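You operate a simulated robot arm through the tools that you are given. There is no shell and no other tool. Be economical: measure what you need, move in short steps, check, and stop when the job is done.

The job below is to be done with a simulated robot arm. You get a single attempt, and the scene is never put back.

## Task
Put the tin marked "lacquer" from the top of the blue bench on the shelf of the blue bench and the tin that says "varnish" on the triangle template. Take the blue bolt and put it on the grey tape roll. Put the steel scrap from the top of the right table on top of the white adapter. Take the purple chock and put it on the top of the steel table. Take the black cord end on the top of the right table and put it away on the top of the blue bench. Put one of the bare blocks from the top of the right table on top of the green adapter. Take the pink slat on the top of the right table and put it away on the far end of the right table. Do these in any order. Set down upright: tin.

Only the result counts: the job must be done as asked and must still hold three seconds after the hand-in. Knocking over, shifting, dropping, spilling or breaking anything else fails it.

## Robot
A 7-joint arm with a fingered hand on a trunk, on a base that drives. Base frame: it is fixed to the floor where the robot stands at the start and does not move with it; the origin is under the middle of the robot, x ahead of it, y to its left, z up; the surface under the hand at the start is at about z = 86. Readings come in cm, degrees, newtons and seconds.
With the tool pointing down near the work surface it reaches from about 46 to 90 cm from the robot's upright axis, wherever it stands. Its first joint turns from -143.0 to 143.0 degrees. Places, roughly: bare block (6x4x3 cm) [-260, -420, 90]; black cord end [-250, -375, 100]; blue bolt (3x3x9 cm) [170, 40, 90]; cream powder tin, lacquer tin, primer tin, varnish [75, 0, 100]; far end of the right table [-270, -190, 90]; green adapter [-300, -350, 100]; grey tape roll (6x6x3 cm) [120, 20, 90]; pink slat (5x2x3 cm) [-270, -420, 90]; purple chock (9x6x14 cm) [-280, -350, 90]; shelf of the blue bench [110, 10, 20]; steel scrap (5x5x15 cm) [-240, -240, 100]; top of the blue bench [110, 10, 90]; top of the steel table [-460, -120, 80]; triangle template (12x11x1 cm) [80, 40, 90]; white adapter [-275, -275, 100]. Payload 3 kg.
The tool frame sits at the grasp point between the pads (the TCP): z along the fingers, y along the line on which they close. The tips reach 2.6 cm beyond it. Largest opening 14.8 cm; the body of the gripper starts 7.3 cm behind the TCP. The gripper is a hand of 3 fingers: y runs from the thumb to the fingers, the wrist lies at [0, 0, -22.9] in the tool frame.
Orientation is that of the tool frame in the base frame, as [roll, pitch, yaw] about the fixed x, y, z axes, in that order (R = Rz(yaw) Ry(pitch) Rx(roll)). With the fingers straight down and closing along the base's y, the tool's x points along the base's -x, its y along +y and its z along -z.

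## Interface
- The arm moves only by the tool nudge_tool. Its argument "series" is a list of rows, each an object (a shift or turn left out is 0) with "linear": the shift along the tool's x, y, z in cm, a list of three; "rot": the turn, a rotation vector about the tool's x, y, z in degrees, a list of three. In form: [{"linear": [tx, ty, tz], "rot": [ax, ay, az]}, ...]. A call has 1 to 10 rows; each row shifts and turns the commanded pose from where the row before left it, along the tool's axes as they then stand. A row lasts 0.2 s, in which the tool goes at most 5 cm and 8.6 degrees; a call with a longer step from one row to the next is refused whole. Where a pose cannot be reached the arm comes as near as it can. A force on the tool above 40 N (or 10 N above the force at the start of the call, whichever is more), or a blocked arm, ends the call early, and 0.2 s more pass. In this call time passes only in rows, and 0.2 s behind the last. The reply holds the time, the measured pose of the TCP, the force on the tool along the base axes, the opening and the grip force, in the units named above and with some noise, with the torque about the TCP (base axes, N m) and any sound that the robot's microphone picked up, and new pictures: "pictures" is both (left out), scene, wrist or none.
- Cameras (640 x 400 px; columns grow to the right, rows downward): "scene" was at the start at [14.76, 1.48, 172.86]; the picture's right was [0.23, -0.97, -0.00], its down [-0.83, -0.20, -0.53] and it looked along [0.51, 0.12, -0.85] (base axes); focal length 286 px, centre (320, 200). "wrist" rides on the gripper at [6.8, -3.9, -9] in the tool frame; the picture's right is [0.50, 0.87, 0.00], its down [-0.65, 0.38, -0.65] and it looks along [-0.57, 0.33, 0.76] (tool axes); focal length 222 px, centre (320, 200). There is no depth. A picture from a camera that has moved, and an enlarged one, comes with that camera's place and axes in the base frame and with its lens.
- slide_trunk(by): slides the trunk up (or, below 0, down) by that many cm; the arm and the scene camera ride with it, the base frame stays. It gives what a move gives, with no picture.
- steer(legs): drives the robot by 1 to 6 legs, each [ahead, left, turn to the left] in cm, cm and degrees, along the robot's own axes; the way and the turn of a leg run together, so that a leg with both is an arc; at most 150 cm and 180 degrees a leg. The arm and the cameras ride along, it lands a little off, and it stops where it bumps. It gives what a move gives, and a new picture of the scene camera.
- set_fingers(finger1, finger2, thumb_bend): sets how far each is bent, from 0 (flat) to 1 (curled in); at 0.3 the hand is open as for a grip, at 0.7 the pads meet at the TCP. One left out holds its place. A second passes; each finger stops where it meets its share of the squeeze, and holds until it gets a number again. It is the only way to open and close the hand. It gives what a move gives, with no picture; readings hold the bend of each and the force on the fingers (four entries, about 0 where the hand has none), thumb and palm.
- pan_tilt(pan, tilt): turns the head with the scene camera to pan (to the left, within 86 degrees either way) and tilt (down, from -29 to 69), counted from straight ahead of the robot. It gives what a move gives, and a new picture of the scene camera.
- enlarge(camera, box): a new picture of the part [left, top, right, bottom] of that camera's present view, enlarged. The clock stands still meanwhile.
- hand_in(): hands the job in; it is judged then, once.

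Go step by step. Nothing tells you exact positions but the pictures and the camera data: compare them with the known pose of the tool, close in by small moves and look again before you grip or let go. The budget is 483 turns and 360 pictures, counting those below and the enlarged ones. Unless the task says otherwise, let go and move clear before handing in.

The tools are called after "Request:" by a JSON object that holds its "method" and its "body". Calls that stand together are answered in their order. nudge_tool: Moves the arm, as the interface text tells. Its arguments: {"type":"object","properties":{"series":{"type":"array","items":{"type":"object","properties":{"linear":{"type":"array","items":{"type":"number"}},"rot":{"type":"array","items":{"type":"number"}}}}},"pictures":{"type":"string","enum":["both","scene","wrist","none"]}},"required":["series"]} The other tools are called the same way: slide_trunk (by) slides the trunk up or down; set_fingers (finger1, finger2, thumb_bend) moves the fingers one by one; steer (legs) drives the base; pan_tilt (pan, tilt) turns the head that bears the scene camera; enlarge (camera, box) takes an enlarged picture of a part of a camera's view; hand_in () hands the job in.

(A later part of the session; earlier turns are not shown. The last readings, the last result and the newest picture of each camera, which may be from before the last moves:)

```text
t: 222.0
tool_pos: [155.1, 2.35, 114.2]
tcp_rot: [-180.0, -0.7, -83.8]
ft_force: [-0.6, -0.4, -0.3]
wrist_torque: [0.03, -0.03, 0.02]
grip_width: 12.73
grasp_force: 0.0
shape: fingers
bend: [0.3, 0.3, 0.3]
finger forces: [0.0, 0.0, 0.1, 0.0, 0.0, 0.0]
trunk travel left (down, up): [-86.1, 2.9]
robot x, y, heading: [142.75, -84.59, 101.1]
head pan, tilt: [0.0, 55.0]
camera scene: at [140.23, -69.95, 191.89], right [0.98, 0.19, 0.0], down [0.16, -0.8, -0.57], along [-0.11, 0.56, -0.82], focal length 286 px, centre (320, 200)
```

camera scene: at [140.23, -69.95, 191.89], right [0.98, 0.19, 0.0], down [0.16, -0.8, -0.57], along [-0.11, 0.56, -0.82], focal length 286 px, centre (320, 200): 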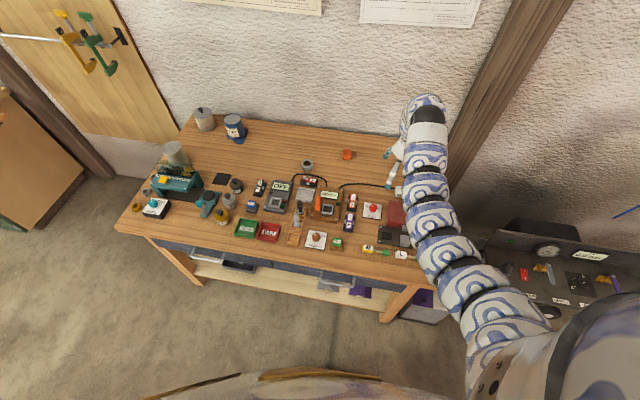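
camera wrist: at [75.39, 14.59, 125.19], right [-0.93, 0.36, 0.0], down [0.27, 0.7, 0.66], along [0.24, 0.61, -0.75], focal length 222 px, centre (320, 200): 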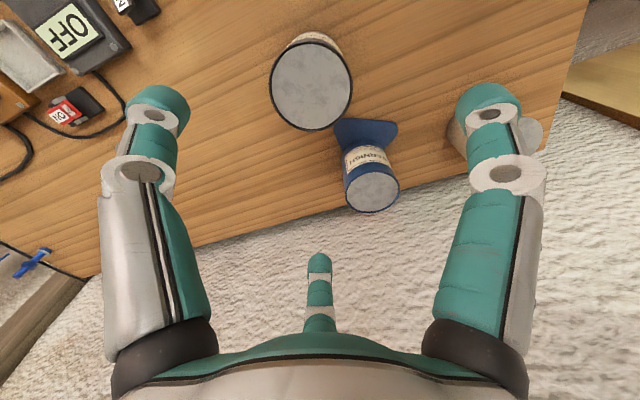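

Request:
{"method": "enlarge", "body": {"camera": "scene", "box": [260, 130, 460, 270]}}

Request:
{"method": "enlarge", "body": {"camera": "wrist", "box": [0, 0, 640, 400]}}

```text
2.86 times, centred on (360, 200) of scene
camera zoom: at [140.23, -69.95, 191.89], right [0.98, 0.19, 0.0], down [0.16, -0.8, -0.57], along [-0.11, 0.56, -0.82], focal length 818 px, centre (206, 200)
```

zoom: 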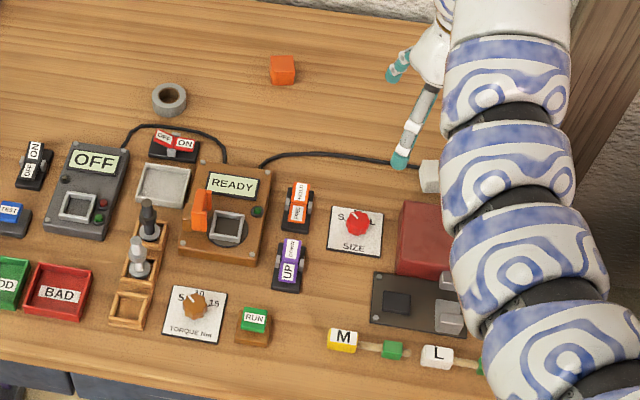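

```text
1.00 times, centred on (320, 200) of wrist (not enlarged: the box is as wide or as high as the picture)
camera zoom: at [159.55, -3.73, 123.31], right [-0.81, -0.59, 0.01], down [-0.45, 0.62, 0.65], along [-0.39, 0.52, -0.76], focal length 222 px, centre (320, 200)
```

zoom: 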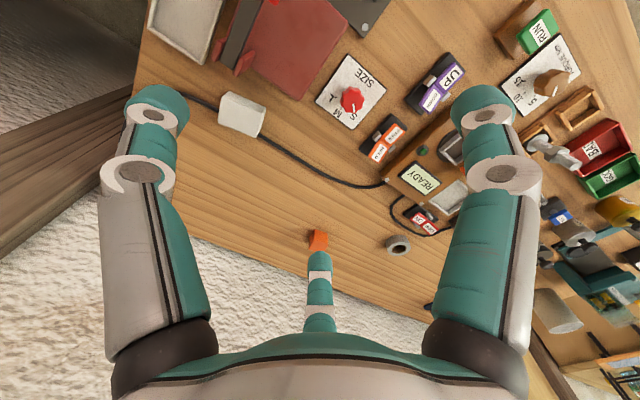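

Request:
{"method": "steer", "body": {"legs": [[0, -20.8, 0], [18, 0, 0]]}}

Request:
{"method": "enlarge", "body": {"camera": "wrist", "box": [0, 0, 640, 400]}}

```text
t: 224.8
tool_pos: [171.43, 24.03, 114.02]
tcp_rot: [180.0, -0.7, -83.4]
ft_force: [-0.3, 0.1, -0.7]
wrist_torque: [-0.04, -0.02, 0.02]
grip_width: 12.71
grasp_force: 0.1
shape: fingers
bend: [0.3, 0.3, 0.3]
finger forces: [0.1, 0.1, 0.1, 0.1, 0.0, 0.0]
trunk travel left (down, up): [-86.1, 2.9]
robot x, y, heading: [160.07, -63.3, 101.1]
head pan, tilt: [0.0, 55.0]
camera scene: at [156.94, -48.25, 191.88], right [0.98, 0.2, 0.0], down [0.16, -0.8, -0.57], along [-0.11, 0.56, -0.82], focal length 286 px, centre (320, 200)
```

scene: 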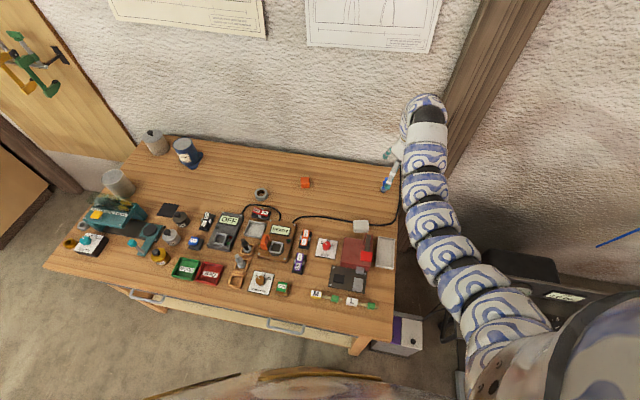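

```text
1.00 times, centred on (320, 200) of wrist (not enlarged: the box is as wide or as high as the picture)
camera zoom: at [175.92, 18.0, 123.22], right [-0.8, -0.6, 0.01], down [-0.45, 0.62, 0.65], along [-0.39, 0.52, -0.76], focal length 222 px, centre (320, 200)
```

zoom: 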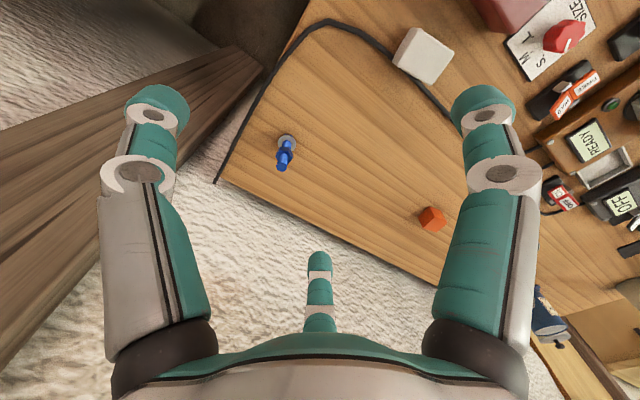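

Request:
{"method": "enlarge", "body": {"camera": "wrist", "box": [230, 100, 350, 200]}}

Request:
{"method": "enlarge", "body": {"camera": "scene", "box": [360, 140, 440, 210]}}

```text
4.00 times, centred on (290, 150) of wrist
camera zoom: at [175.92, 18.0, 123.22], right [-0.8, -0.6, 0.01], down [-0.45, 0.62, 0.65], along [-0.39, 0.52, -0.76], focal length 888 px, centre (440, 400)
```

zoom: 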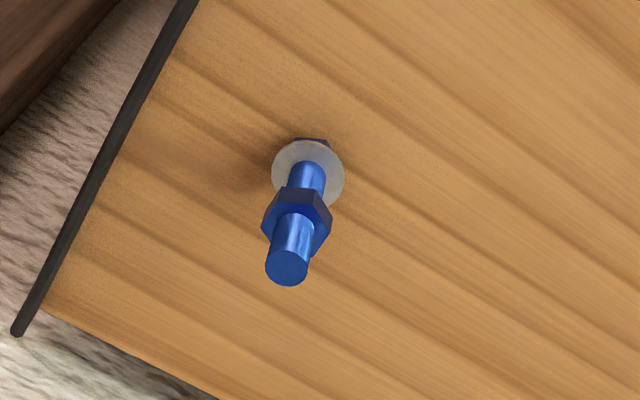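

```text
5.71 times, centred on (400, 175) of scene
camera zoom: at [156.94, -48.25, 191.88], right [0.98, 0.2, 0.0], down [0.16, -0.8, -0.57], along [-0.11, 0.56, -0.82], focal length 1636 px, centre (-137, 343)
```

zoom: 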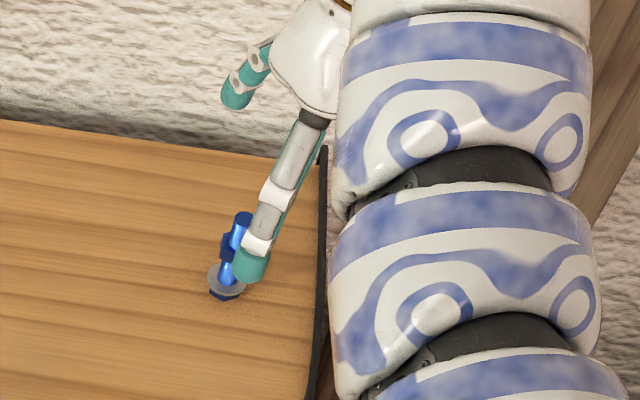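

Request:
{"method": "steer", "body": {"legs": [[12, -0.7, 0]]}}

Request:
{"method": "enlarge", "body": {"camera": "wrist", "box": [0, 0, 640, 400]}}

```text
t: 226.0
tool_pos: [169.73, 35.87, 114.04]
tcp_rot: [-180.0, -0.7, -83.4]
ft_force: [0.5, -0.4, -1.0]
wrist_torque: [-0.02, -0.02, 0.01]
grip_width: 12.75
grasp_force: 0.1
shape: fingers
bend: [0.3, 0.3, 0.3]
finger forces: [0.1, 0.1, 0.0, 0.1, 0.1, 0.0]
trunk travel left (down, up): [-86.1, 2.9]
robot x, y, heading: [158.29, -51.62, 101.3]
head pan, tilt: [0.0, 55.0]
camera scene: at [155.32, -36.49, 191.86], right [0.98, 0.2, 0.0], down [0.16, -0.8, -0.57], along [-0.11, 0.56, -0.82], focal length 286 px, centre (320, 200)
```

scene: 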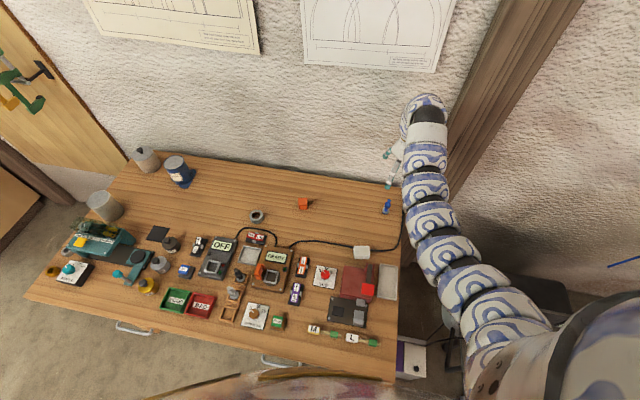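

```text
1.00 times, centred on (320, 200) of wrist (not enlarged: the box is as wide or as high as the picture)
camera zoom: at [174.25, 29.72, 123.16], right [-0.8, -0.6, 0.01], down [-0.45, 0.62, 0.65], along [-0.39, 0.51, -0.76], focal length 222 px, centre (320, 200)
```

zoom: 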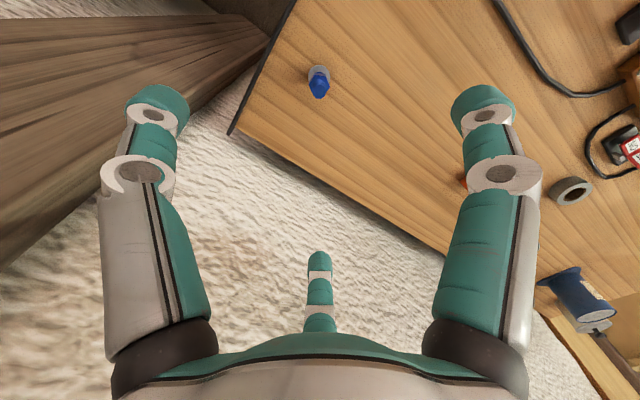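

Request:
{"method": "slide_trunk", "body": {"by": -17}}

Request:
{"method": "enlarge", "body": {"camera": "wrist", "box": [160, 60, 480, 260]}}

```text
t: 227.9
tool_pos: [169.67, 35.71, 97.09]
tcp_rot: [180.0, -0.7, -83.4]
ft_force: [-0.3, -0.3, 0.1]
wrist_torque: [0.0, 0.0, 0.02]
grip_width: 12.73
grasp_force: 0.0
shape: fingers
bend: [0.3, 0.3, 0.3]
finger forces: [0.0, 0.2, 0.0, 0.0, 0.0, 0.1]
trunk travel left (down, up): [-69.1, 19.9]
robot x, y, heading: [158.32, -51.26, 101.3]
head pan, tilt: [0.0, 55.0]
```

```text
2.00 times, centred on (320, 160) of wrist
camera zoom: at [174.27, 29.53, 106.3], right [-0.8, -0.6, 0.01], down [-0.45, 0.61, 0.65], along [-0.39, 0.52, -0.76], focal length 444 px, centre (320, 280)
```

zoom: 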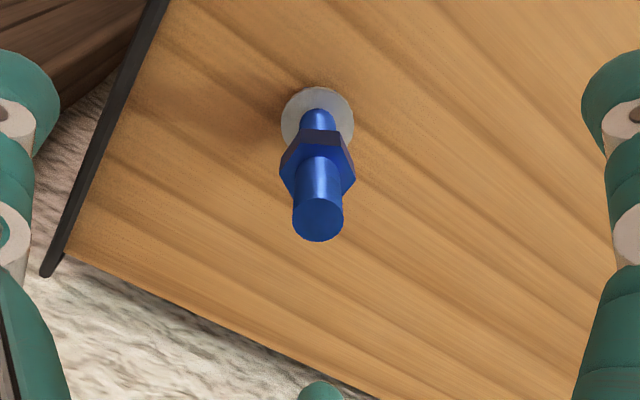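

Request:
{"method": "nudge_tool", "body": {"series": [{"linear": [0.6, -0.35, 0]}], "pictures": "none"}}

Request:
{"method": "set_fingers", "body": {"finger1": 0.45, "finger2": 0.45, "thumb_bend": 0.45}}

Request:
{"method": "slide_trunk", "body": {"by": -4.6}}

Request:
{"method": "enlarge", "body": {"camera": "wrist", "box": [160, 60, 480, 260]}}

```text
t: 228.3
tool_pos: [170.19, 35.05, 97.29]
tcp_rot: [180.0, -0.6, -83.3]
ft_force: [0.1, 0.1, -0.3]
wrist_torque: [-0.01, -0.01, 0.03]
grip_width: 12.73
grasp_force: 0.0
shape: fingers
bend: [0.3, 0.3, 0.3]
finger forces: [0.0, 0.0, 0.0, 0.0, 0.0, 0.1]
trunk travel left (down, up): [-69.1, 19.9]
robot x, y, heading: [158.22, -51.6, 101.3]
head pan, tilt: [0.0, 55.0]
```

```text
t: 229.3
tool_pos: [170.16, 35.03, 97.3]
tcp_rot: [179.9, -0.7, -83.3]
ft_force: [0.1, 0.7, 0.0]
wrist_torque: [0.03, 0.01, 0.0]
grip_width: 7.9
grasp_force: 0.1
shape: fingers
bend: [0.45, 0.45, 0.45]
finger forces: [0.0, 0.0, 0.0, 0.1, 0.1, 0.1]
trunk travel left (down, up): [-69.1, 19.9]
robot x, y, heading: [158.44, -51.29, 101.4]
head pan, tilt: [0.0, 55.0]
```

```text
t: 230.2
tool_pos: [170.13, 35.08, 92.64]
tcp_rot: [-180.0, -0.6, -83.3]
ft_force: [0.1, 0.7, -0.8]
wrist_torque: [-0.01, -0.01, -0.01]
grip_width: 7.92
grasp_force: 0.0
shape: fingers
bend: [0.45, 0.45, 0.45]
finger forces: [0.1, 0.0, 0.0, 0.0, 0.0, 0.0]
trunk travel left (down, up): [-64.5, 24.5]
robot x, y, heading: [158.53, -51.71, 101.6]
head pan, tilt: [0.0, 55.0]
```

```text
2.00 times, centred on (320, 160) of wrist
camera zoom: at [174.68, 28.95, 101.76], right [-0.8, -0.6, 0.01], down [-0.45, 0.61, 0.65], along [-0.39, 0.52, -0.76], focal length 444 px, centre (320, 280)
```

zoom: 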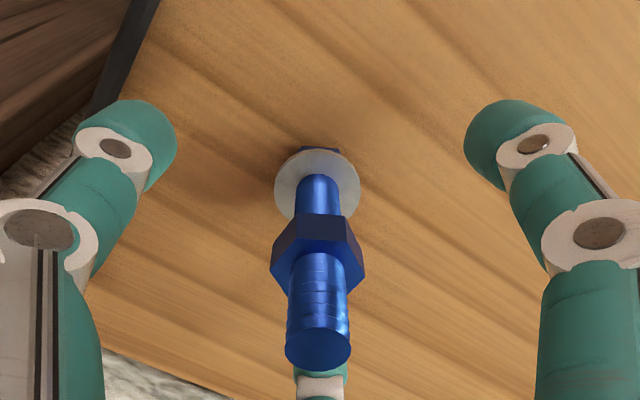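

Request:
{"method": "set_fingers", "body": {"finger1": 0.75, "finger2": 0.75, "thumb_bend": 0.75}}

Request:
{"method": "slide_trunk", "body": {"by": 3}}

Request:
{"method": "enlarge", "body": {"camera": "wrist", "box": [160, 60, 480, 260]}}

```text
t: 231.2
tool_pos: [170.12, 34.97, 92.53]
tcp_rot: [180.0, -0.8, -83.3]
ft_force: [-0.4, -0.8, -2.9]
wrist_torque: [0.01, -0.01, 0.02]
grip_width: 0.7
grasp_force: 13.9
shape: fingers
bend: [0.72, 0.63, 0.67]
finger forces: [7.2, 10.6, 0.1, 0.0, 9.8, 0.0]
trunk travel left (down, up): [-64.5, 24.5]
robot x, y, heading: [158.36, -51.68, 101.5]
head pan, tilt: [0.0, 55.0]
```

```text
t: 231.9
tool_pos: [170.07, 35.13, 95.63]
tcp_rot: [-179.9, -0.7, -83.3]
ft_force: [-1.5, 0.7, -2.5]
wrist_torque: [0.0, -0.01, -0.02]
grip_width: 0.68
grasp_force: 13.5
shape: fingers
bend: [0.72, 0.63, 0.67]
finger forces: [7.1, 10.6, 0.1, 0.1, 9.6, 0.0]
trunk travel left (down, up): [-67.5, 21.5]
robot x, y, heading: [158.14, -51.51, 101.5]
head pan, tilt: [0.0, 55.0]
```

```text
2.00 times, centred on (320, 160) of wrist
camera zoom: at [174.7, 28.98, 104.72], right [-0.8, -0.6, 0.01], down [-0.45, 0.61, 0.65], along [-0.39, 0.52, -0.76], focal length 444 px, centre (320, 280)
```

zoom: 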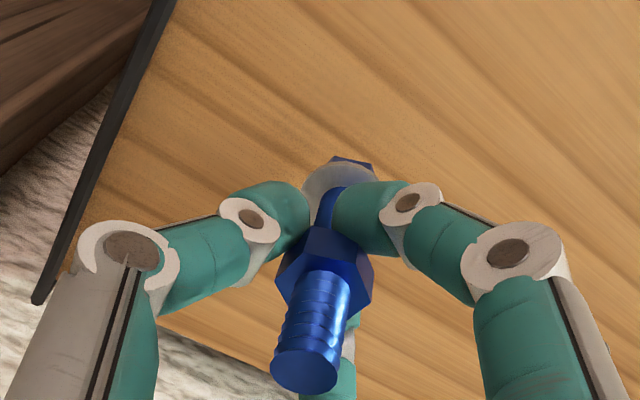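

Bolt is gripped under its nut. I raise it and drive along the bench to the tape roll.

Request:
{"method": "slide_trunk", "body": {"by": 17}}

Request:
{"method": "steer", "body": {"legs": [[-3.9, 50, 0]]}}

Request:
{"method": "enlarge", "body": {"camera": "wrist", "box": [0, 0, 640, 400]}}

Request:
{"method": "enlarge", "body": {"camera": "scene", "box": [340, 120, 440, 220]}}

```text
t: 233.9
tool_pos: [170.06, 35.11, 112.54]
tcp_rot: [179.9, -0.6, -83.2]
ft_force: [0.3, 0.3, -2.8]
wrist_torque: [0.01, -0.02, 0.04]
grip_width: 0.69
grasp_force: 13.6
shape: fingers
bend: [0.72, 0.63, 0.67]
finger forces: [7.2, 10.7, 0.0, 0.1, 9.7, 0.1]
trunk travel left (down, up): [-84.5, 4.5]
robot x, y, heading: [158.43, -51.83, 101.5]
head pan, tilt: [0.0, 55.0]
```

```text
t: 236.8
tool_pos: [122.14, 21.42, 112.68]
tcp_rot: [-180.0, -0.6, -83.6]
ft_force: [-0.8, -0.1, -1.4]
wrist_torque: [0.0, 0.0, 0.01]
grip_width: 0.67
grasp_force: 13.4
shape: fingers
bend: [0.72, 0.63, 0.67]
finger forces: [7.0, 10.5, 0.1, 0.0, 9.6, 0.1]
trunk travel left (down, up): [-84.5, 4.5]
robot x, y, heading: [110.05, -65.44, 101.2]
head pan, tilt: [0.0, 55.0]
camera scene: at [107.12, -50.39, 190.29], right [0.98, 0.19, 0.0], down [0.16, -0.8, -0.57], along [-0.11, 0.56, -0.82], focal length 286 px, centre (320, 200)
```

scene: 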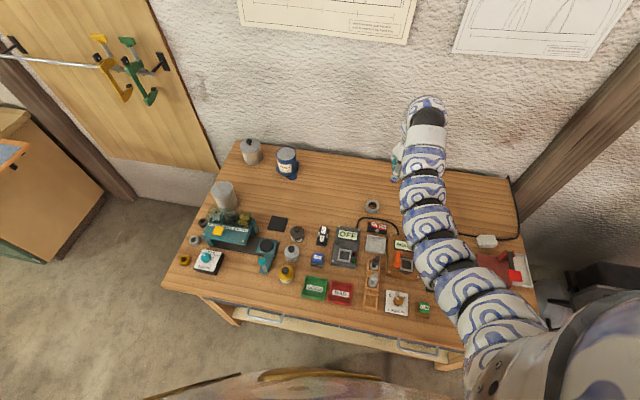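

```text
1.00 times, centred on (320, 200) of wrist (not enlarged: the box is as wide or as high as the picture)
camera zoom: at [126.64, 15.32, 121.75], right [-0.8, -0.6, 0.01], down [-0.45, 0.62, 0.65], along [-0.39, 0.52, -0.76], focal length 222 px, centre (320, 200)
```

zoom: 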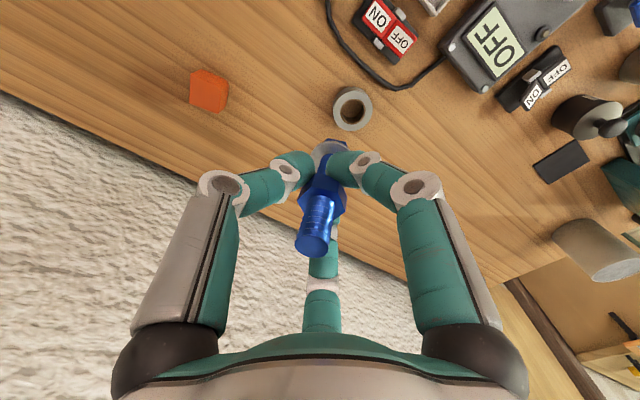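

```text
4.00 times, centred on (390, 170) of scene
camera zoom: at [107.12, -50.39, 190.29], right [0.98, 0.19, 0.0], down [0.16, -0.8, -0.57], along [-0.11, 0.56, -0.82], focal length 1146 px, centre (40, 320)
```

zoom: 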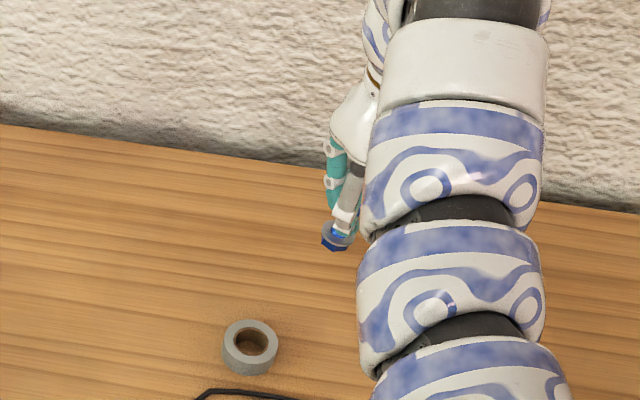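

The roll's hole looks wider than the bolt head, so I'll lay the bolt across it. First I set the bolt lying on a free bench spot to regrasp it sideways.

Request:
{"method": "steer", "body": {"legs": [[7, 22.6, 0]]}}

Request:
{"method": "nudge_tool", "body": {"series": [{"rot": [0.9, -7.95, 0]}, {"rot": [0.9, -7.95, 0]}], "pictures": "none"}}

Request:
{"method": "nudge_tool", "body": {"series": [{"rot": [0.9, -7.95, 0]}, {"rot": [0.9, -7.95, 0]}, {"rot": [0.9, -7.95, 0]}], "pictures": "scene"}}

```text
t: 238.6
tool_pos: [98.24, 23.9, 112.6]
tcp_rot: [179.9, -0.6, -83.3]
ft_force: [-0.7, 0.7, -3.3]
wrist_torque: [0.01, -0.01, -0.03]
grip_width: 0.67
grasp_force: 14.0
shape: fingers
bend: [0.72, 0.63, 0.67]
finger forces: [7.1, 10.7, 0.0, 0.0, 9.5, 0.1]
trunk travel left (down, up): [-84.5, 4.5]
robot x, y, heading: [86.34, -62.66, 101.4]
head pan, tilt: [0.0, 55.0]
camera scene: at [83.36, -47.92, 190.29], right [0.98, 0.2, 0.0], down [0.16, -0.8, -0.57], along [-0.11, 0.56, -0.82], focal length 286 px, centre (320, 200)
```

scene: 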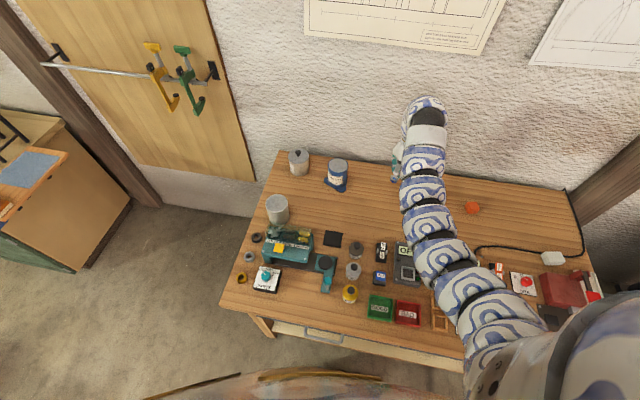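

```text
t: 239.2
tool_pos: [98.46, 23.8, 112.61]
tcp_rot: [-178.1, 15.3, -83.3]
ft_force: [-0.1, 0.1, -0.9]
wrist_torque: [-0.02, -0.02, 0.01]
grip_width: 0.57
grasp_force: 13.2
shape: fingers
bend: [0.72, 0.63, 0.67]
finger forces: [7.2, 10.9, 0.0, 0.1, 9.3, 0.0]
trunk travel left (down, up): [-84.5, 4.5]
robot x, y, heading: [86.48, -62.84, 101.5]
head pan, tilt: [0.0, 55.0]
```

```text
t: 240.0
tool_pos: [98.3, 23.81, 112.61]
tcp_rot: [-174.6, 39.0, -81.4]
ft_force: [-0.9, -0.2, -2.0]
wrist_torque: [-0.03, 0.0, 0.01]
grip_width: 0.56
grasp_force: 14.3
shape: fingers
bend: [0.72, 0.63, 0.67]
finger forces: [7.6, 11.3, 0.1, 0.1, 9.2, 0.0]
trunk travel left (down, up): [-84.5, 4.5]
robot x, y, heading: [85.89, -62.74, 101.5]
head pan, tilt: [0.0, 55.0]
camera scene: at [83.55, -48.04, 190.3], right [0.98, 0.2, 0.0], down [0.16, -0.8, -0.57], along [-0.11, 0.56, -0.82], focal length 286 px, centre (320, 200)
```

scene: 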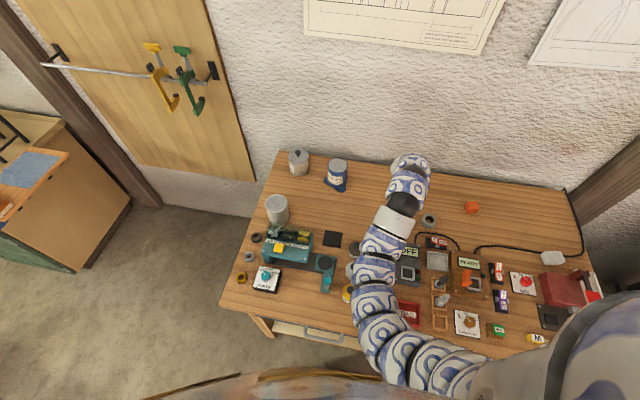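

Request:
{"method": "nudge_tool", "body": {"series": [{"rot": [0.9, -7.95, 0]}, {"rot": [0.9, -7.95, 0]}, {"rot": [0.5, -4.9, 0]}], "pictures": "both"}}

```text
t: 240.8
tool_pos: [98.19, 23.92, 112.51]
tcp_rot: [-169.0, 59.7, -76.8]
ft_force: [0.7, 0.1, -1.6]
wrist_torque: [-0.04, -0.04, 0.02]
grip_width: 0.54
grasp_force: 13.8
shape: fingers
bend: [0.72, 0.63, 0.67]
finger forces: [7.8, 11.3, 0.0, 0.0, 9.0, 0.0]
trunk travel left (down, up): [-84.5, 4.5]
robot x, y, heading: [86.6, -62.65, 101.4]
head pan, tilt: [0.0, 55.0]
camera scene: at [83.57, -47.99, 190.3], right [0.98, 0.2, 0.0], down [0.16, -0.8, -0.57], along [-0.11, 0.56, -0.82], focal length 286 px, centre (320, 200)
camera wrist: at [102.9, 13.02, 111.58], right [-0.8, -0.3, -0.52], down [-0.45, -0.27, 0.85], along [-0.39, 0.92, 0.08], focal length 222 px, centre (320, 200)
```

scene: 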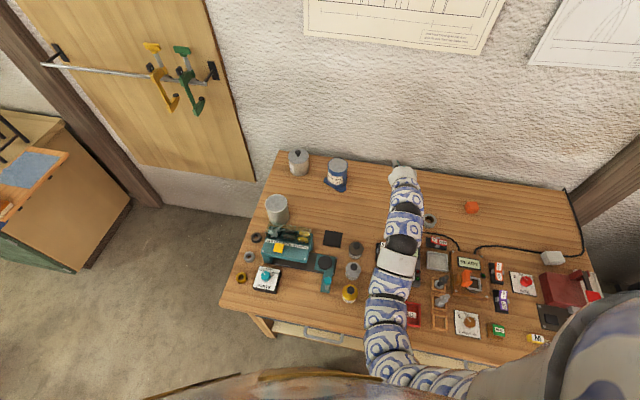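
wrist: 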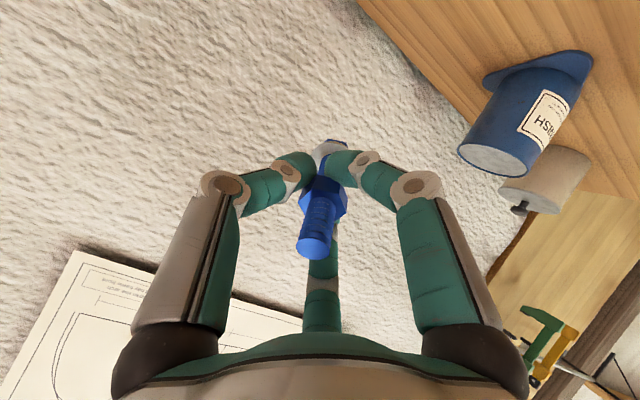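

Request:
{"method": "nudge_tool", "body": {"series": [{"rot": [-0.9, 7.95, 0]}, {"rot": [-0.9, 7.95, 0]}, {"rot": [-0.9, 7.95, 0]}, {"rot": [-0.9, 7.95, 0]}], "pictures": "scene"}}

```text
t: 241.8
tool_pos: [98.25, 23.96, 112.67]
tcp_rot: [-176.5, 27.9, -82.4]
ft_force: [0.1, 0.3, -3.0]
wrist_torque: [-0.03, 0.01, -0.01]
grip_width: 0.46
grasp_force: 14.5
shape: fingers
bend: [0.72, 0.63, 0.67]
finger forces: [7.7, 11.7, 0.0, 0.0, 8.5, 0.0]
trunk travel left (down, up): [-84.5, 4.5]
robot x, y, heading: [86.5, -62.95, 101.7]
head pan, tilt: [0.0, 55.0]
camera scene: at [83.51, -47.86, 190.28], right [0.98, 0.2, 0.0], down [0.16, -0.8, -0.57], along [-0.11, 0.56, -0.82], focal length 286 px, centre (320, 200)
```

scene: 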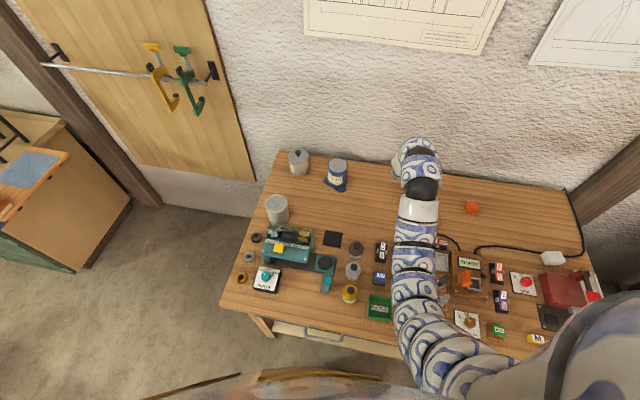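

Request:
{"method": "slide_trunk", "body": {"by": -19.3}}

Request:
{"method": "enlarge", "body": {"camera": "scene", "box": [320, 120, 480, 240]}}

Request:
{"method": "enlarge", "body": {"camera": "wrist", "box": [0, 0, 640, 400]}}

```text
t: 243.9
tool_pos: [98.25, 23.92, 93.47]
tcp_rot: [-176.5, 28.1, -82.4]
ft_force: [-0.7, 0.4, -1.1]
wrist_torque: [-0.01, -0.03, 0.01]
grip_width: 0.45
grasp_force: 14.3
shape: fingers
bend: [0.72, 0.63, 0.67]
finger forces: [7.7, 11.6, 0.0, 0.0, 8.5, 0.0]
trunk travel left (down, up): [-65.2, 23.8]
robot x, y, heading: [86.47, -62.55, 101.3]
head pan, tilt: [0.0, 55.0]
```

```text
3.33 times, centred on (400, 180) of scene
camera zoom: at [83.51, -47.95, 170.99], right [0.98, 0.2, 0.0], down [0.16, -0.8, -0.57], along [-0.11, 0.56, -0.82], focal length 955 px, centre (53, 267)
```

zoom: 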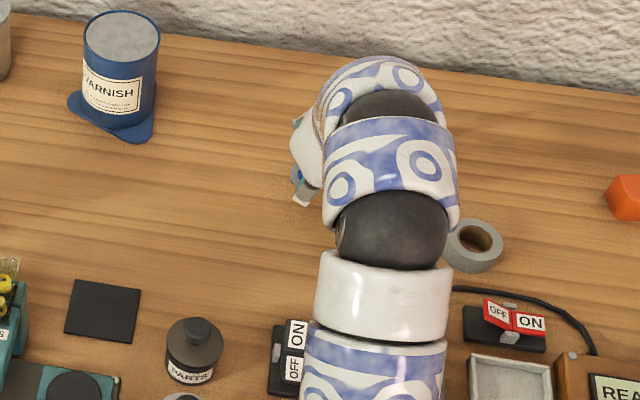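

```text
1.00 times, centred on (320, 200) of wrist (not enlarged: the box is as wide or as high as the picture)
camera zoom: at [102.86, 14.19, 98.34], right [-0.8, -0.53, -0.28], down [-0.45, 0.22, 0.86], along [-0.39, 0.82, -0.42], focal length 222 px, centre (320, 200)
```

zoom: 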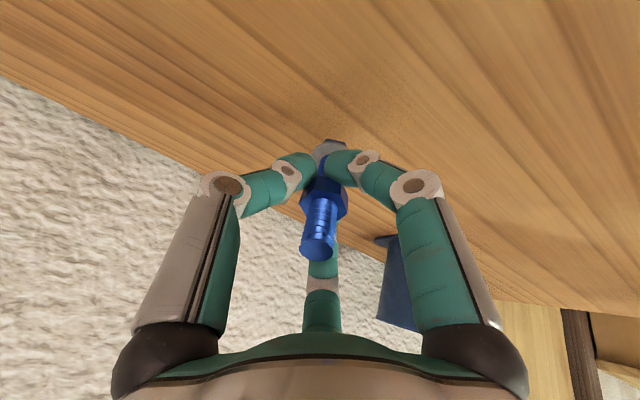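

Request:
{"method": "slide_trunk", "body": {"by": -0.8}}

Request:
{"method": "slide_trunk", "body": {"by": -0.5}}

```text
t: 244.4
tool_pos: [98.13, 24.03, 92.45]
tcp_rot: [-176.5, 28.1, -82.4]
ft_force: [-0.1, -1.1, -1.3]
wrist_torque: [-0.02, -0.01, -0.01]
grip_width: 0.48
grasp_force: 14.1
shape: fingers
bend: [0.72, 0.63, 0.67]
finger forces: [7.7, 11.7, 0.1, 0.1, 8.6, 0.1]
trunk travel left (down, up): [-64.4, 24.6]
robot x, y, heading: [86.89, -62.59, 101.5]
head pan, tilt: [0.0, 55.0]
```

```text
t: 245.0
tool_pos: [98.3, 23.98, 92.01]
tcp_rot: [-176.5, 28.1, -82.5]
ft_force: [0.9, -0.2, -1.6]
wrist_torque: [-0.03, -0.02, -0.03]
grip_width: 0.44
grasp_force: 13.6
shape: fingers
bend: [0.72, 0.63, 0.67]
finger forces: [7.7, 11.7, 0.0, 0.0, 8.5, 0.0]
trunk travel left (down, up): [-63.9, 25.1]
robot x, y, heading: [86.35, -62.56, 101.5]
head pan, tilt: [0.0, 55.0]
```

Request:
{"method": "slide_trunk", "body": {"by": -0.6}}

Request:
{"method": "slide_trunk", "body": {"by": -0.5}}

```text
t: 245.5
tool_pos: [98.1, 23.85, 91.45]
tcp_rot: [-176.6, 28.2, -82.3]
ft_force: [-0.6, -0.2, 6.7]
wrist_torque: [0.12, 0.1, 0.05]
grip_width: 0.25
grasp_force: 13.2
shape: fingers
bend: [0.73, 0.62, 0.68]
finger forces: [6.6, 12.0, 0.1, 0.0, 7.5, 0.0]
trunk travel left (down, up): [-63.3, 25.7]
robot x, y, heading: [86.28, -62.71, 101.4]
head pan, tilt: [0.0, 55.0]
```

```text
t: 246.1
tool_pos: [98.24, 23.91, 91.16]
tcp_rot: [-176.4, 28.2, -82.3]
ft_force: [-3.0, 0.8, 13.6]
wrist_torque: [0.26, 0.13, 0.07]
grip_width: 0.01
grasp_force: 10.0
shape: fingers
bend: [0.74, 0.61, 0.73]
finger forces: [7.6, 12.8, 0.0, 0.1, 0.0, 0.0]
trunk travel left (down, up): [-62.8, 26.2]
robot x, y, heading: [86.36, -63.37, 101.4]
head pan, tilt: [0.0, 55.0]
```

Request:
{"method": "set_fingers", "body": {"finger1": 0.5, "finger2": 0.5, "thumb_bend": 0.5}}

Request:
{"method": "enlarge", "body": {"camera": "wrist", "box": [0, 0, 640, 400]}}

```text
t: 247.1
tool_pos: [98.29, 23.9, 90.94]
tcp_rot: [-176.6, 28.1, -82.4]
ft_force: [1.0, 0.1, 1.3]
wrist_torque: [-0.05, -0.02, 0.02]
grip_width: 5.8
grasp_force: 2.0
shape: fingers
bend: [0.52, 0.5, 0.5]
finger forces: [2.9, 0.1, 0.0, 0.0, 0.0, 0.0]
trunk travel left (down, up): [-62.8, 26.2]
robot x, y, heading: [86.11, -62.73, 101.3]
head pan, tilt: [0.0, 55.0]
```

```text
1.00 times, centred on (320, 200) of wrist (not enlarged: the box is as wide or as high as the picture)
camera zoom: at [102.88, 14.17, 95.95], right [-0.8, -0.53, -0.28], down [-0.45, 0.22, 0.86], along [-0.39, 0.82, -0.42], focal length 222 px, centre (320, 200)
```

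zoom: 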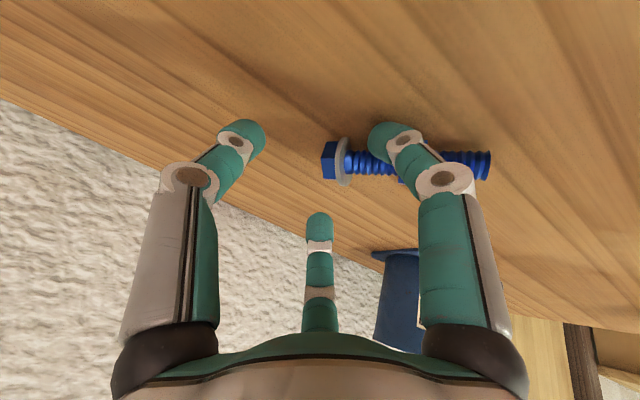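

The bolt now lies on the bench. I raise, return to vertical, and look.

Request:
{"method": "slide_trunk", "body": {"by": 18}}

Request:
{"method": "nudge_tool", "body": {"series": [{"rot": [-0.9, 7.95, 0]}, {"rot": [-0.9, 7.95, 0]}, {"rot": [-0.9, 7.95, 0]}, {"rot": [-0.4, 4, 0]}], "pictures": "both"}}

```text
t: 249.1
tool_pos: [98.2, 23.9, 108.94]
tcp_rot: [-176.5, 28.1, -82.4]
ft_force: [-0.4, 0.5, -0.2]
wrist_torque: [0.02, -0.01, -0.01]
grip_width: 6.14
grasp_force: 0.0
shape: fingers
bend: [0.5, 0.5, 0.5]
finger forces: [0.0, 0.1, 0.0, 0.1, 0.0, 0.0]
trunk travel left (down, up): [-80.8, 8.2]
robot x, y, heading: [86.76, -62.67, 101.3]
head pan, tilt: [0.0, 55.0]
```

```text
t: 250.1
tool_pos: [98.26, 24.03, 109.03]
tcp_rot: [-180.0, 0.2, -83.3]
ft_force: [-0.1, -0.1, 0.0]
wrist_torque: [-0.01, -0.04, 0.05]
grip_width: 6.19
grasp_force: 0.0
shape: fingers
bend: [0.5, 0.5, 0.5]
finger forces: [0.0, 0.1, 0.1, 0.0, 0.1, 0.1]
trunk travel left (down, up): [-80.8, 8.2]
robot x, y, heading: [86.65, -62.84, 101.3]
head pan, tilt: [0.0, 55.0]
camera scene: at [83.39, -47.94, 186.59], right [0.98, 0.2, 0.0], down [0.16, -0.8, -0.57], along [-0.11, 0.56, -0.82], focal length 286 px, centre (320, 200)
camera wrist: at [102.77, 17.7, 118.03], right [-0.8, -0.6, 0.0], down [-0.45, 0.6, 0.66], along [-0.39, 0.53, -0.76], focal length 222 px, centre (320, 200)
```

scene: 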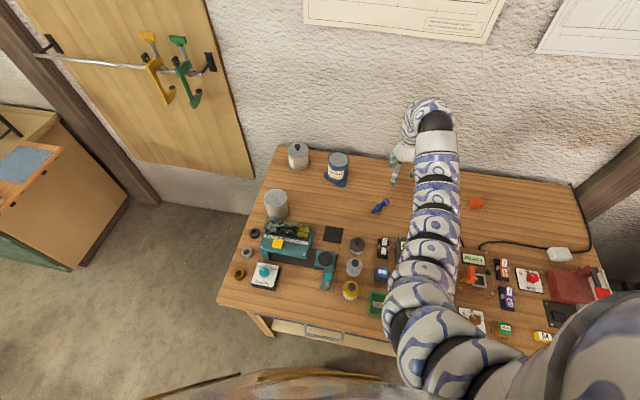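
wrist: 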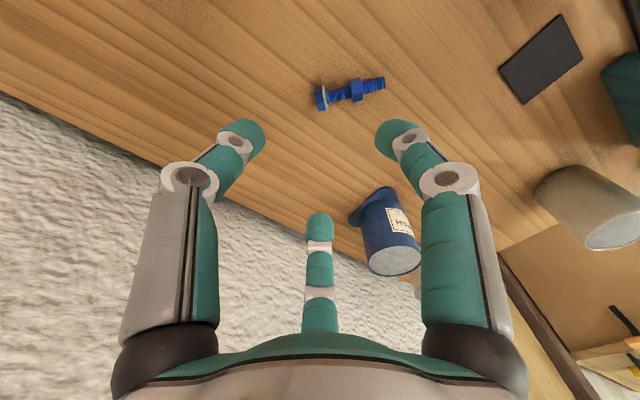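

Request:
{"method": "enlarge", "body": {"camera": "wrist", "box": [290, 50, 410, 130]}}

Request:
{"method": "enlarge", "body": {"camera": "scene", "box": [340, 170, 440, 240]}}

```text
5.00 times, centred on (350, 90) of wrist
camera zoom: at [102.77, 17.7, 118.03], right [-0.8, -0.6, 0.0], down [-0.45, 0.6, 0.66], along [-0.39, 0.53, -0.76], focal length 1111 px, centre (170, 750)
```

zoom: 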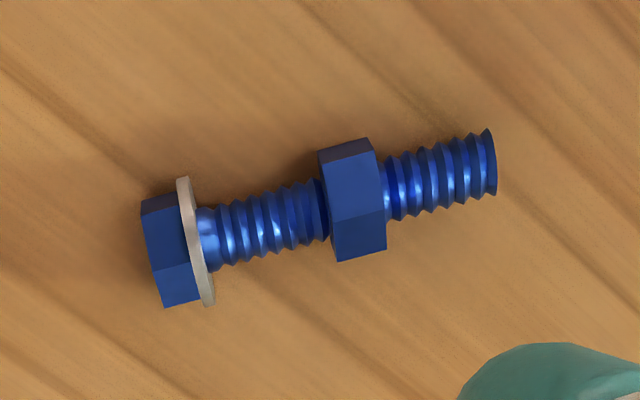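

```text
5.71 times, centred on (390, 205) of scene
camera zoom: at [83.39, -47.94, 186.59], right [0.98, 0.2, 0.0], down [0.16, -0.8, -0.57], along [-0.11, 0.56, -0.82], focal length 1636 px, centre (-80, 171)
```

zoom: 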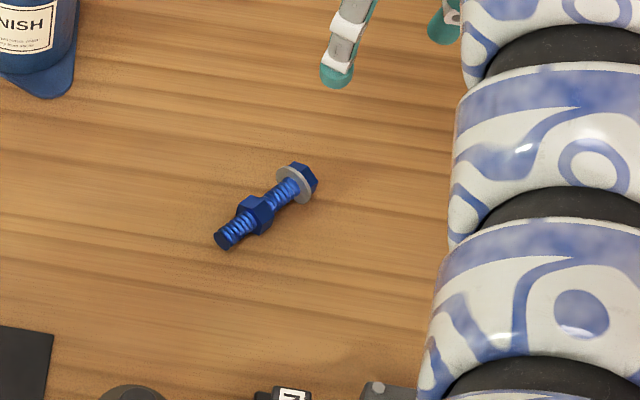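

Request:
{"method": "nudge_tool", "body": {"series": [{"rot": [0, 0, 7.75]}, {"rot": [0, 0, 7.75]}, {"rot": [0, 0, 7.75]}, {"rot": [0, 0, 7.75]}, {"rot": [0, 0, 7.75]}, {"rot": [0, 0, 7.75]}, {"linear": [2.3, 0.7, 0]}, {"linear": [2.3, 0.7, 0]}], "pictures": "wrist"}}

```text
t: 251.9
tool_pos: [94.23, 21.21, 108.78]
tcp_rot: [179.9, 0.3, -129.8]
ft_force: [0.1, 0.4, 0.6]
wrist_torque: [-0.02, -0.02, -0.02]
grip_width: 6.21
grasp_force: 0.1
shape: fingers
bend: [0.5, 0.5, 0.5]
finger forces: [0.1, 0.1, 0.0, 0.1, 0.0, 0.0]
trunk travel left (down, up): [-80.8, 8.2]
robot x, y, heading: [86.73, -62.96, 101.5]
head pan, tilt: [0.0, 55.0]
camera wrist: at [92.83, 13.51, 118.01], right [-0.99, 0.17, 0.0], down [0.13, 0.74, 0.66], along [0.11, 0.65, -0.75], focal length 222 px, centre (320, 200)
```

wrist: 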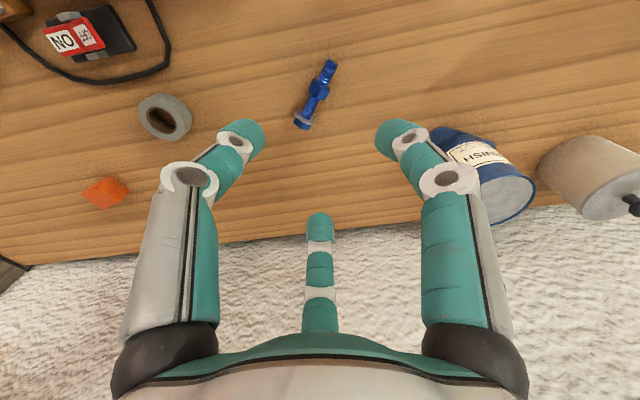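

Request:
{"method": "slide_trunk", "body": {"by": -16}}

Request:
{"method": "enlarge", "body": {"camera": "wrist", "box": [160, 60, 480, 260]}}

```text
t: 253.7
tool_pos: [94.23, 21.11, 92.93]
tcp_rot: [179.8, 0.4, -129.8]
ft_force: [0.0, 0.8, 0.5]
wrist_torque: [-0.01, 0.01, 0.02]
grip_width: 6.22
grasp_force: 0.1
shape: fingers
bend: [0.5, 0.5, 0.5]
finger forces: [0.0, 0.0, 0.0, 0.1, 0.0, 0.0]
trunk travel left (down, up): [-64.8, 24.2]
robot x, y, heading: [86.48, -63.11, 101.4]
head pan, tilt: [0.0, 55.0]
```

```text
2.00 times, centred on (320, 160) of wrist
camera zoom: at [92.83, 13.52, 101.98], right [-0.99, 0.17, 0.0], down [0.13, 0.74, 0.66], along [0.11, 0.65, -0.75], focal length 444 px, centre (320, 280)
```

zoom: 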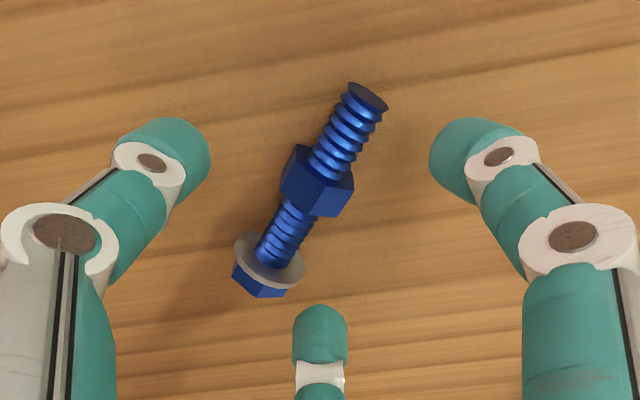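

Request:
{"method": "slide_trunk", "body": {"by": -3.6}}

Request:
{"method": "set_fingers", "body": {"finger1": 0.75, "finger2": 0.75, "thumb_bend": 0.75}}

Request:
{"method": "enlarge", "body": {"camera": "wrist", "box": [160, 60, 480, 260]}}

```text
t: 254.5
tool_pos: [94.3, 21.24, 89.43]
tcp_rot: [179.9, 0.3, -129.8]
ft_force: [0.3, -0.5, 5.4]
wrist_torque: [-0.12, 0.19, -0.03]
grip_width: 6.2
grasp_force: 2.7
shape: fingers
bend: [0.5, 0.5, 0.5]
finger forces: [4.9, 0.0, 0.0, 0.0, 0.7, 0.0]
trunk travel left (down, up): [-61.2, 27.8]
robot x, y, heading: [86.4, -62.76, 101.4]
head pan, tilt: [0.0, 55.0]
```

```text
t: 255.5
tool_pos: [94.2, 21.18, 89.24]
tcp_rot: [179.9, 0.2, -129.9]
ft_force: [0.2, 0.2, -0.5]
wrist_torque: [-0.03, -0.01, 0.02]
grip_width: 1.82
grasp_force: 16.1
shape: fingers
bend: [0.64, 0.64, 0.66]
finger forces: [8.6, 9.2, 0.0, 0.0, 14.1, 0.0]
trunk travel left (down, up): [-61.2, 27.8]
robot x, y, heading: [86.85, -63.17, 101.4]
head pan, tilt: [0.0, 55.0]
```

```text
2.00 times, centred on (320, 160) of wrist
camera zoom: at [92.84, 13.53, 98.36], right [-0.99, 0.17, 0.0], down [0.13, 0.74, 0.66], along [0.11, 0.65, -0.75], focal length 444 px, centre (320, 280)
```

zoom: 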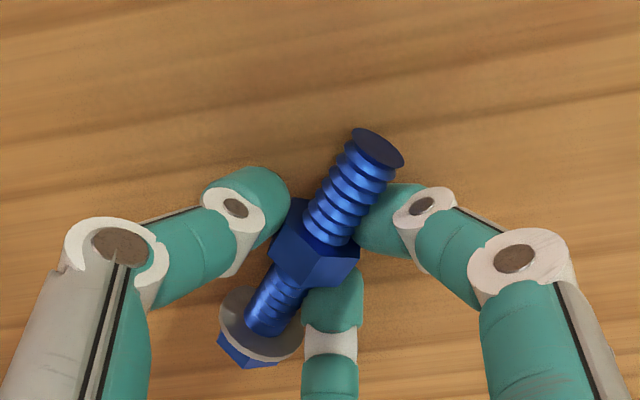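

Request:
{"method": "slide_trunk", "body": {"by": 12}}

Request:
{"method": "steer", "body": {"legs": [[-6.7, -19.7, 0]]}}

Request:
{"method": "enlarge", "body": {"camera": "wrist", "box": [160, 20, 480, 220]}}

Request:
{"method": "enlarge", "body": {"camera": "scene", "box": [340, 140, 460, 240]}}

```text
t: 257.0
tool_pos: [94.29, 21.35, 101.32]
tcp_rot: [179.9, 0.2, -129.8]
ft_force: [-0.2, -0.5, -2.3]
wrist_torque: [-0.04, 0.03, 0.01]
grip_width: 1.82
grasp_force: 16.2
shape: fingers
bend: [0.64, 0.64, 0.66]
finger forces: [8.6, 9.5, 0.0, 0.1, 14.3, 0.0]
trunk travel left (down, up): [-73.2, 15.8]
robot x, y, heading: [86.19, -62.82, 101.4]
head pan, tilt: [0.0, 55.0]
```

```text
t: 258.6
tool_pos: [114.78, 18.46, 101.43]
tcp_rot: [179.8, 0.3, -129.8]
ft_force: [-0.2, 0.4, -1.5]
wrist_torque: [-0.02, 0.04, -0.01]
grip_width: 1.79
grasp_force: 16.0
shape: fingers
bend: [0.64, 0.64, 0.66]
finger forces: [8.6, 9.5, 0.1, 0.0, 14.1, 0.0]
trunk travel left (down, up): [-73.2, 15.8]
robot x, y, heading: [106.57, -65.61, 101.4]
head pan, tilt: [0.0, 55.0]
camera scene: at [104.1, -50.63, 178.99], right [0.98, 0.2, 0.0], down [0.16, -0.8, -0.57], along [-0.11, 0.56, -0.82], focal length 286 px, centre (320, 200)
```

scene: 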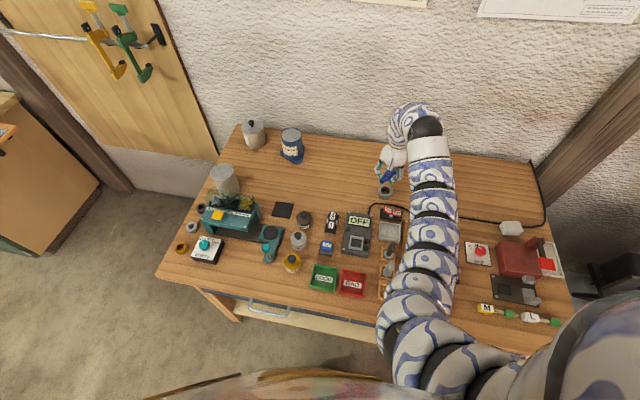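

```text
2.00 times, centred on (320, 120) of wrist
camera zoom: at [113.4, 10.84, 110.36], right [-0.99, 0.17, 0.0], down [0.13, 0.74, 0.66], along [0.11, 0.65, -0.75], focal length 444 px, centre (320, 360)
```

zoom: 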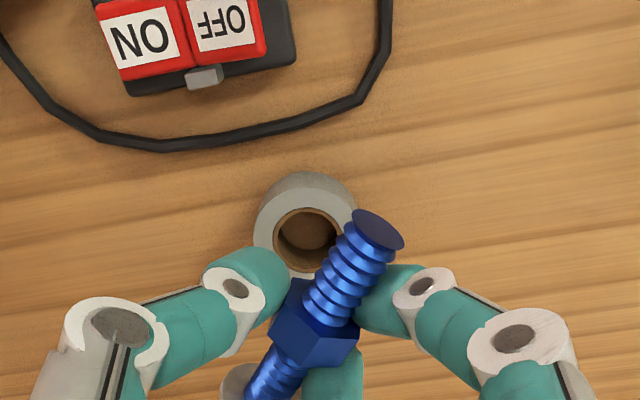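

```text
4.00 times, centred on (400, 190) of scene
camera zoom: at [104.1, -50.63, 178.99], right [0.98, 0.2, 0.0], down [0.16, -0.8, -0.57], along [-0.11, 0.56, -0.82], focal length 1146 px, centre (0, 240)
```

zoom: 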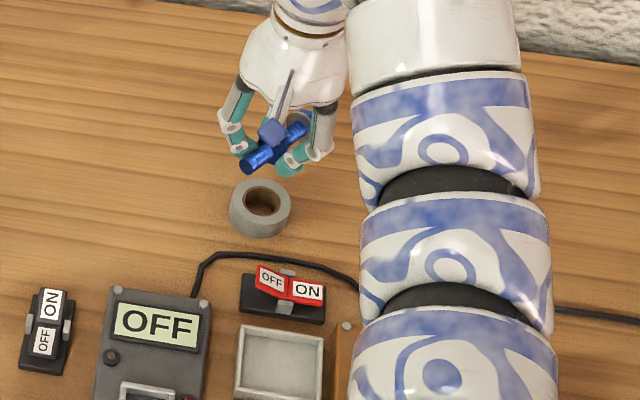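

Request:
{"method": "nudge_tool", "body": {"series": [{"linear": [-0.37, 0.57, 0]}], "pictures": "none"}}

Request:
{"method": "slide_trunk", "body": {"by": -7.8}}

Request:
{"method": "enlarge", "body": {"camera": "wrist", "box": [160, 60, 480, 260]}}

Request:
{"method": "enlarge", "body": {"camera": "scene", "box": [360, 160, 440, 220]}}

```text
t: 259.0
tool_pos: [114.58, 19.3, 101.36]
tcp_rot: [-180.0, 0.3, -129.8]
ft_force: [0.5, -0.2, -1.4]
wrist_torque: [0.01, 0.0, 0.0]
grip_width: 1.79
grasp_force: 16.4
shape: fingers
bend: [0.64, 0.64, 0.66]
finger forces: [8.6, 9.7, 0.0, 0.1, 14.1, 0.1]
trunk travel left (down, up): [-73.2, 15.8]
robot x, y, heading: [106.74, -65.48, 101.2]
head pan, tilt: [0.0, 55.0]
```

```text
t: 260.2
tool_pos: [114.51, 19.13, 93.54]
tcp_rot: [179.9, 0.1, -129.6]
ft_force: [0.6, -0.5, -1.5]
wrist_torque: [-0.03, 0.01, 0.0]
grip_width: 1.77
grasp_force: 16.7
shape: fingers
bend: [0.64, 0.64, 0.66]
finger forces: [8.7, 10.5, 0.1, 0.0, 14.0, 0.0]
trunk travel left (down, up): [-65.4, 23.6]
robot x, y, heading: [106.85, -65.8, 101.4]
head pan, tilt: [0.0, 55.0]
```

```text
2.00 times, centred on (320, 160) of wrist
camera zoom: at [113.14, 11.46, 102.54], right [-0.99, 0.17, 0.0], down [0.13, 0.74, 0.66], along [0.11, 0.65, -0.75], focal length 444 px, centre (320, 280)
```

zoom: 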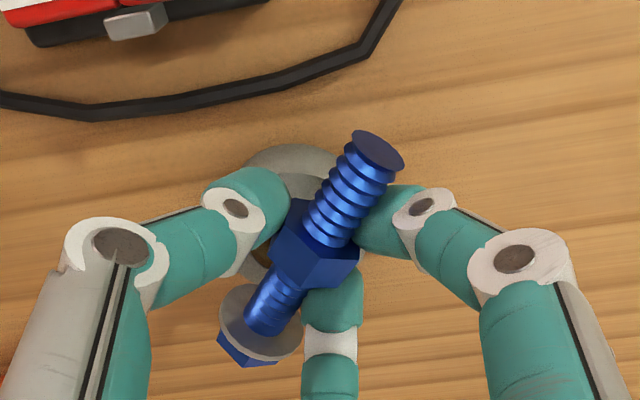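

```text
6.67 times, centred on (400, 190) of scene
camera zoom: at [103.95, -50.64, 171.19], right [0.98, 0.2, 0.0], down [0.16, -0.8, -0.57], along [-0.11, 0.56, -0.82], focal length 1909 px, centre (-213, 267)
```

zoom: 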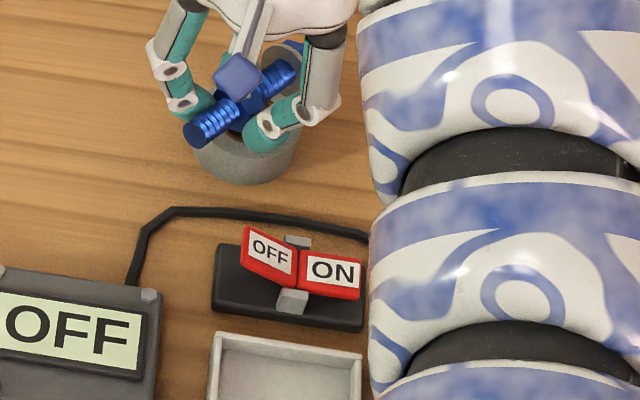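

Request:
{"method": "slide_trunk", "body": {"by": -0.8}}

Request:
{"method": "slide_trunk", "body": {"by": -0.5}}

Request:
{"method": "slide_trunk", "body": {"by": -0.4}}

```text
t: 260.8
tool_pos: [114.59, 19.13, 92.67]
tcp_rot: [179.9, 0.2, -129.8]
ft_force: [0.1, 0.1, -2.1]
wrist_torque: [-0.02, 0.03, 0.01]
grip_width: 1.78
grasp_force: 16.8
shape: fingers
bend: [0.64, 0.64, 0.66]
finger forces: [8.7, 10.8, 0.1, 0.0, 13.9, 0.0]
trunk travel left (down, up): [-64.6, 24.4]
robot x, y, heading: [106.74, -65.57, 101.2]
head pan, tilt: [0.0, 55.0]
```

```text
t: 261.3
tool_pos: [114.56, 19.01, 92.24]
tcp_rot: [179.9, 0.1, -129.8]
ft_force: [0.3, 0.8, -2.2]
wrist_torque: [-0.03, 0.01, 0.0]
grip_width: 1.79
grasp_force: 16.6
shape: fingers
bend: [0.64, 0.64, 0.66]
finger forces: [8.7, 10.9, 0.0, 0.0, 14.0, 0.0]
trunk travel left (down, up): [-64.1, 24.9]
robot x, y, heading: [106.98, -65.32, 101.5]
head pan, tilt: [0.0, 55.0]
```

```text
t: 261.8
tool_pos: [114.52, 19.17, 91.8]
tcp_rot: [179.9, 0.3, -129.8]
ft_force: [-0.2, -0.5, -2.2]
wrist_torque: [-0.05, 0.01, 0.04]
grip_width: 1.76
grasp_force: 16.9
shape: fingers
bend: [0.64, 0.64, 0.66]
finger forces: [8.9, 11.2, 0.1, 0.1, 14.0, 0.0]
trunk travel left (down, up): [-63.7, 25.3]
robot x, y, heading: [106.77, -65.73, 101.4]
head pan, tilt: [0.0, 55.0]
```

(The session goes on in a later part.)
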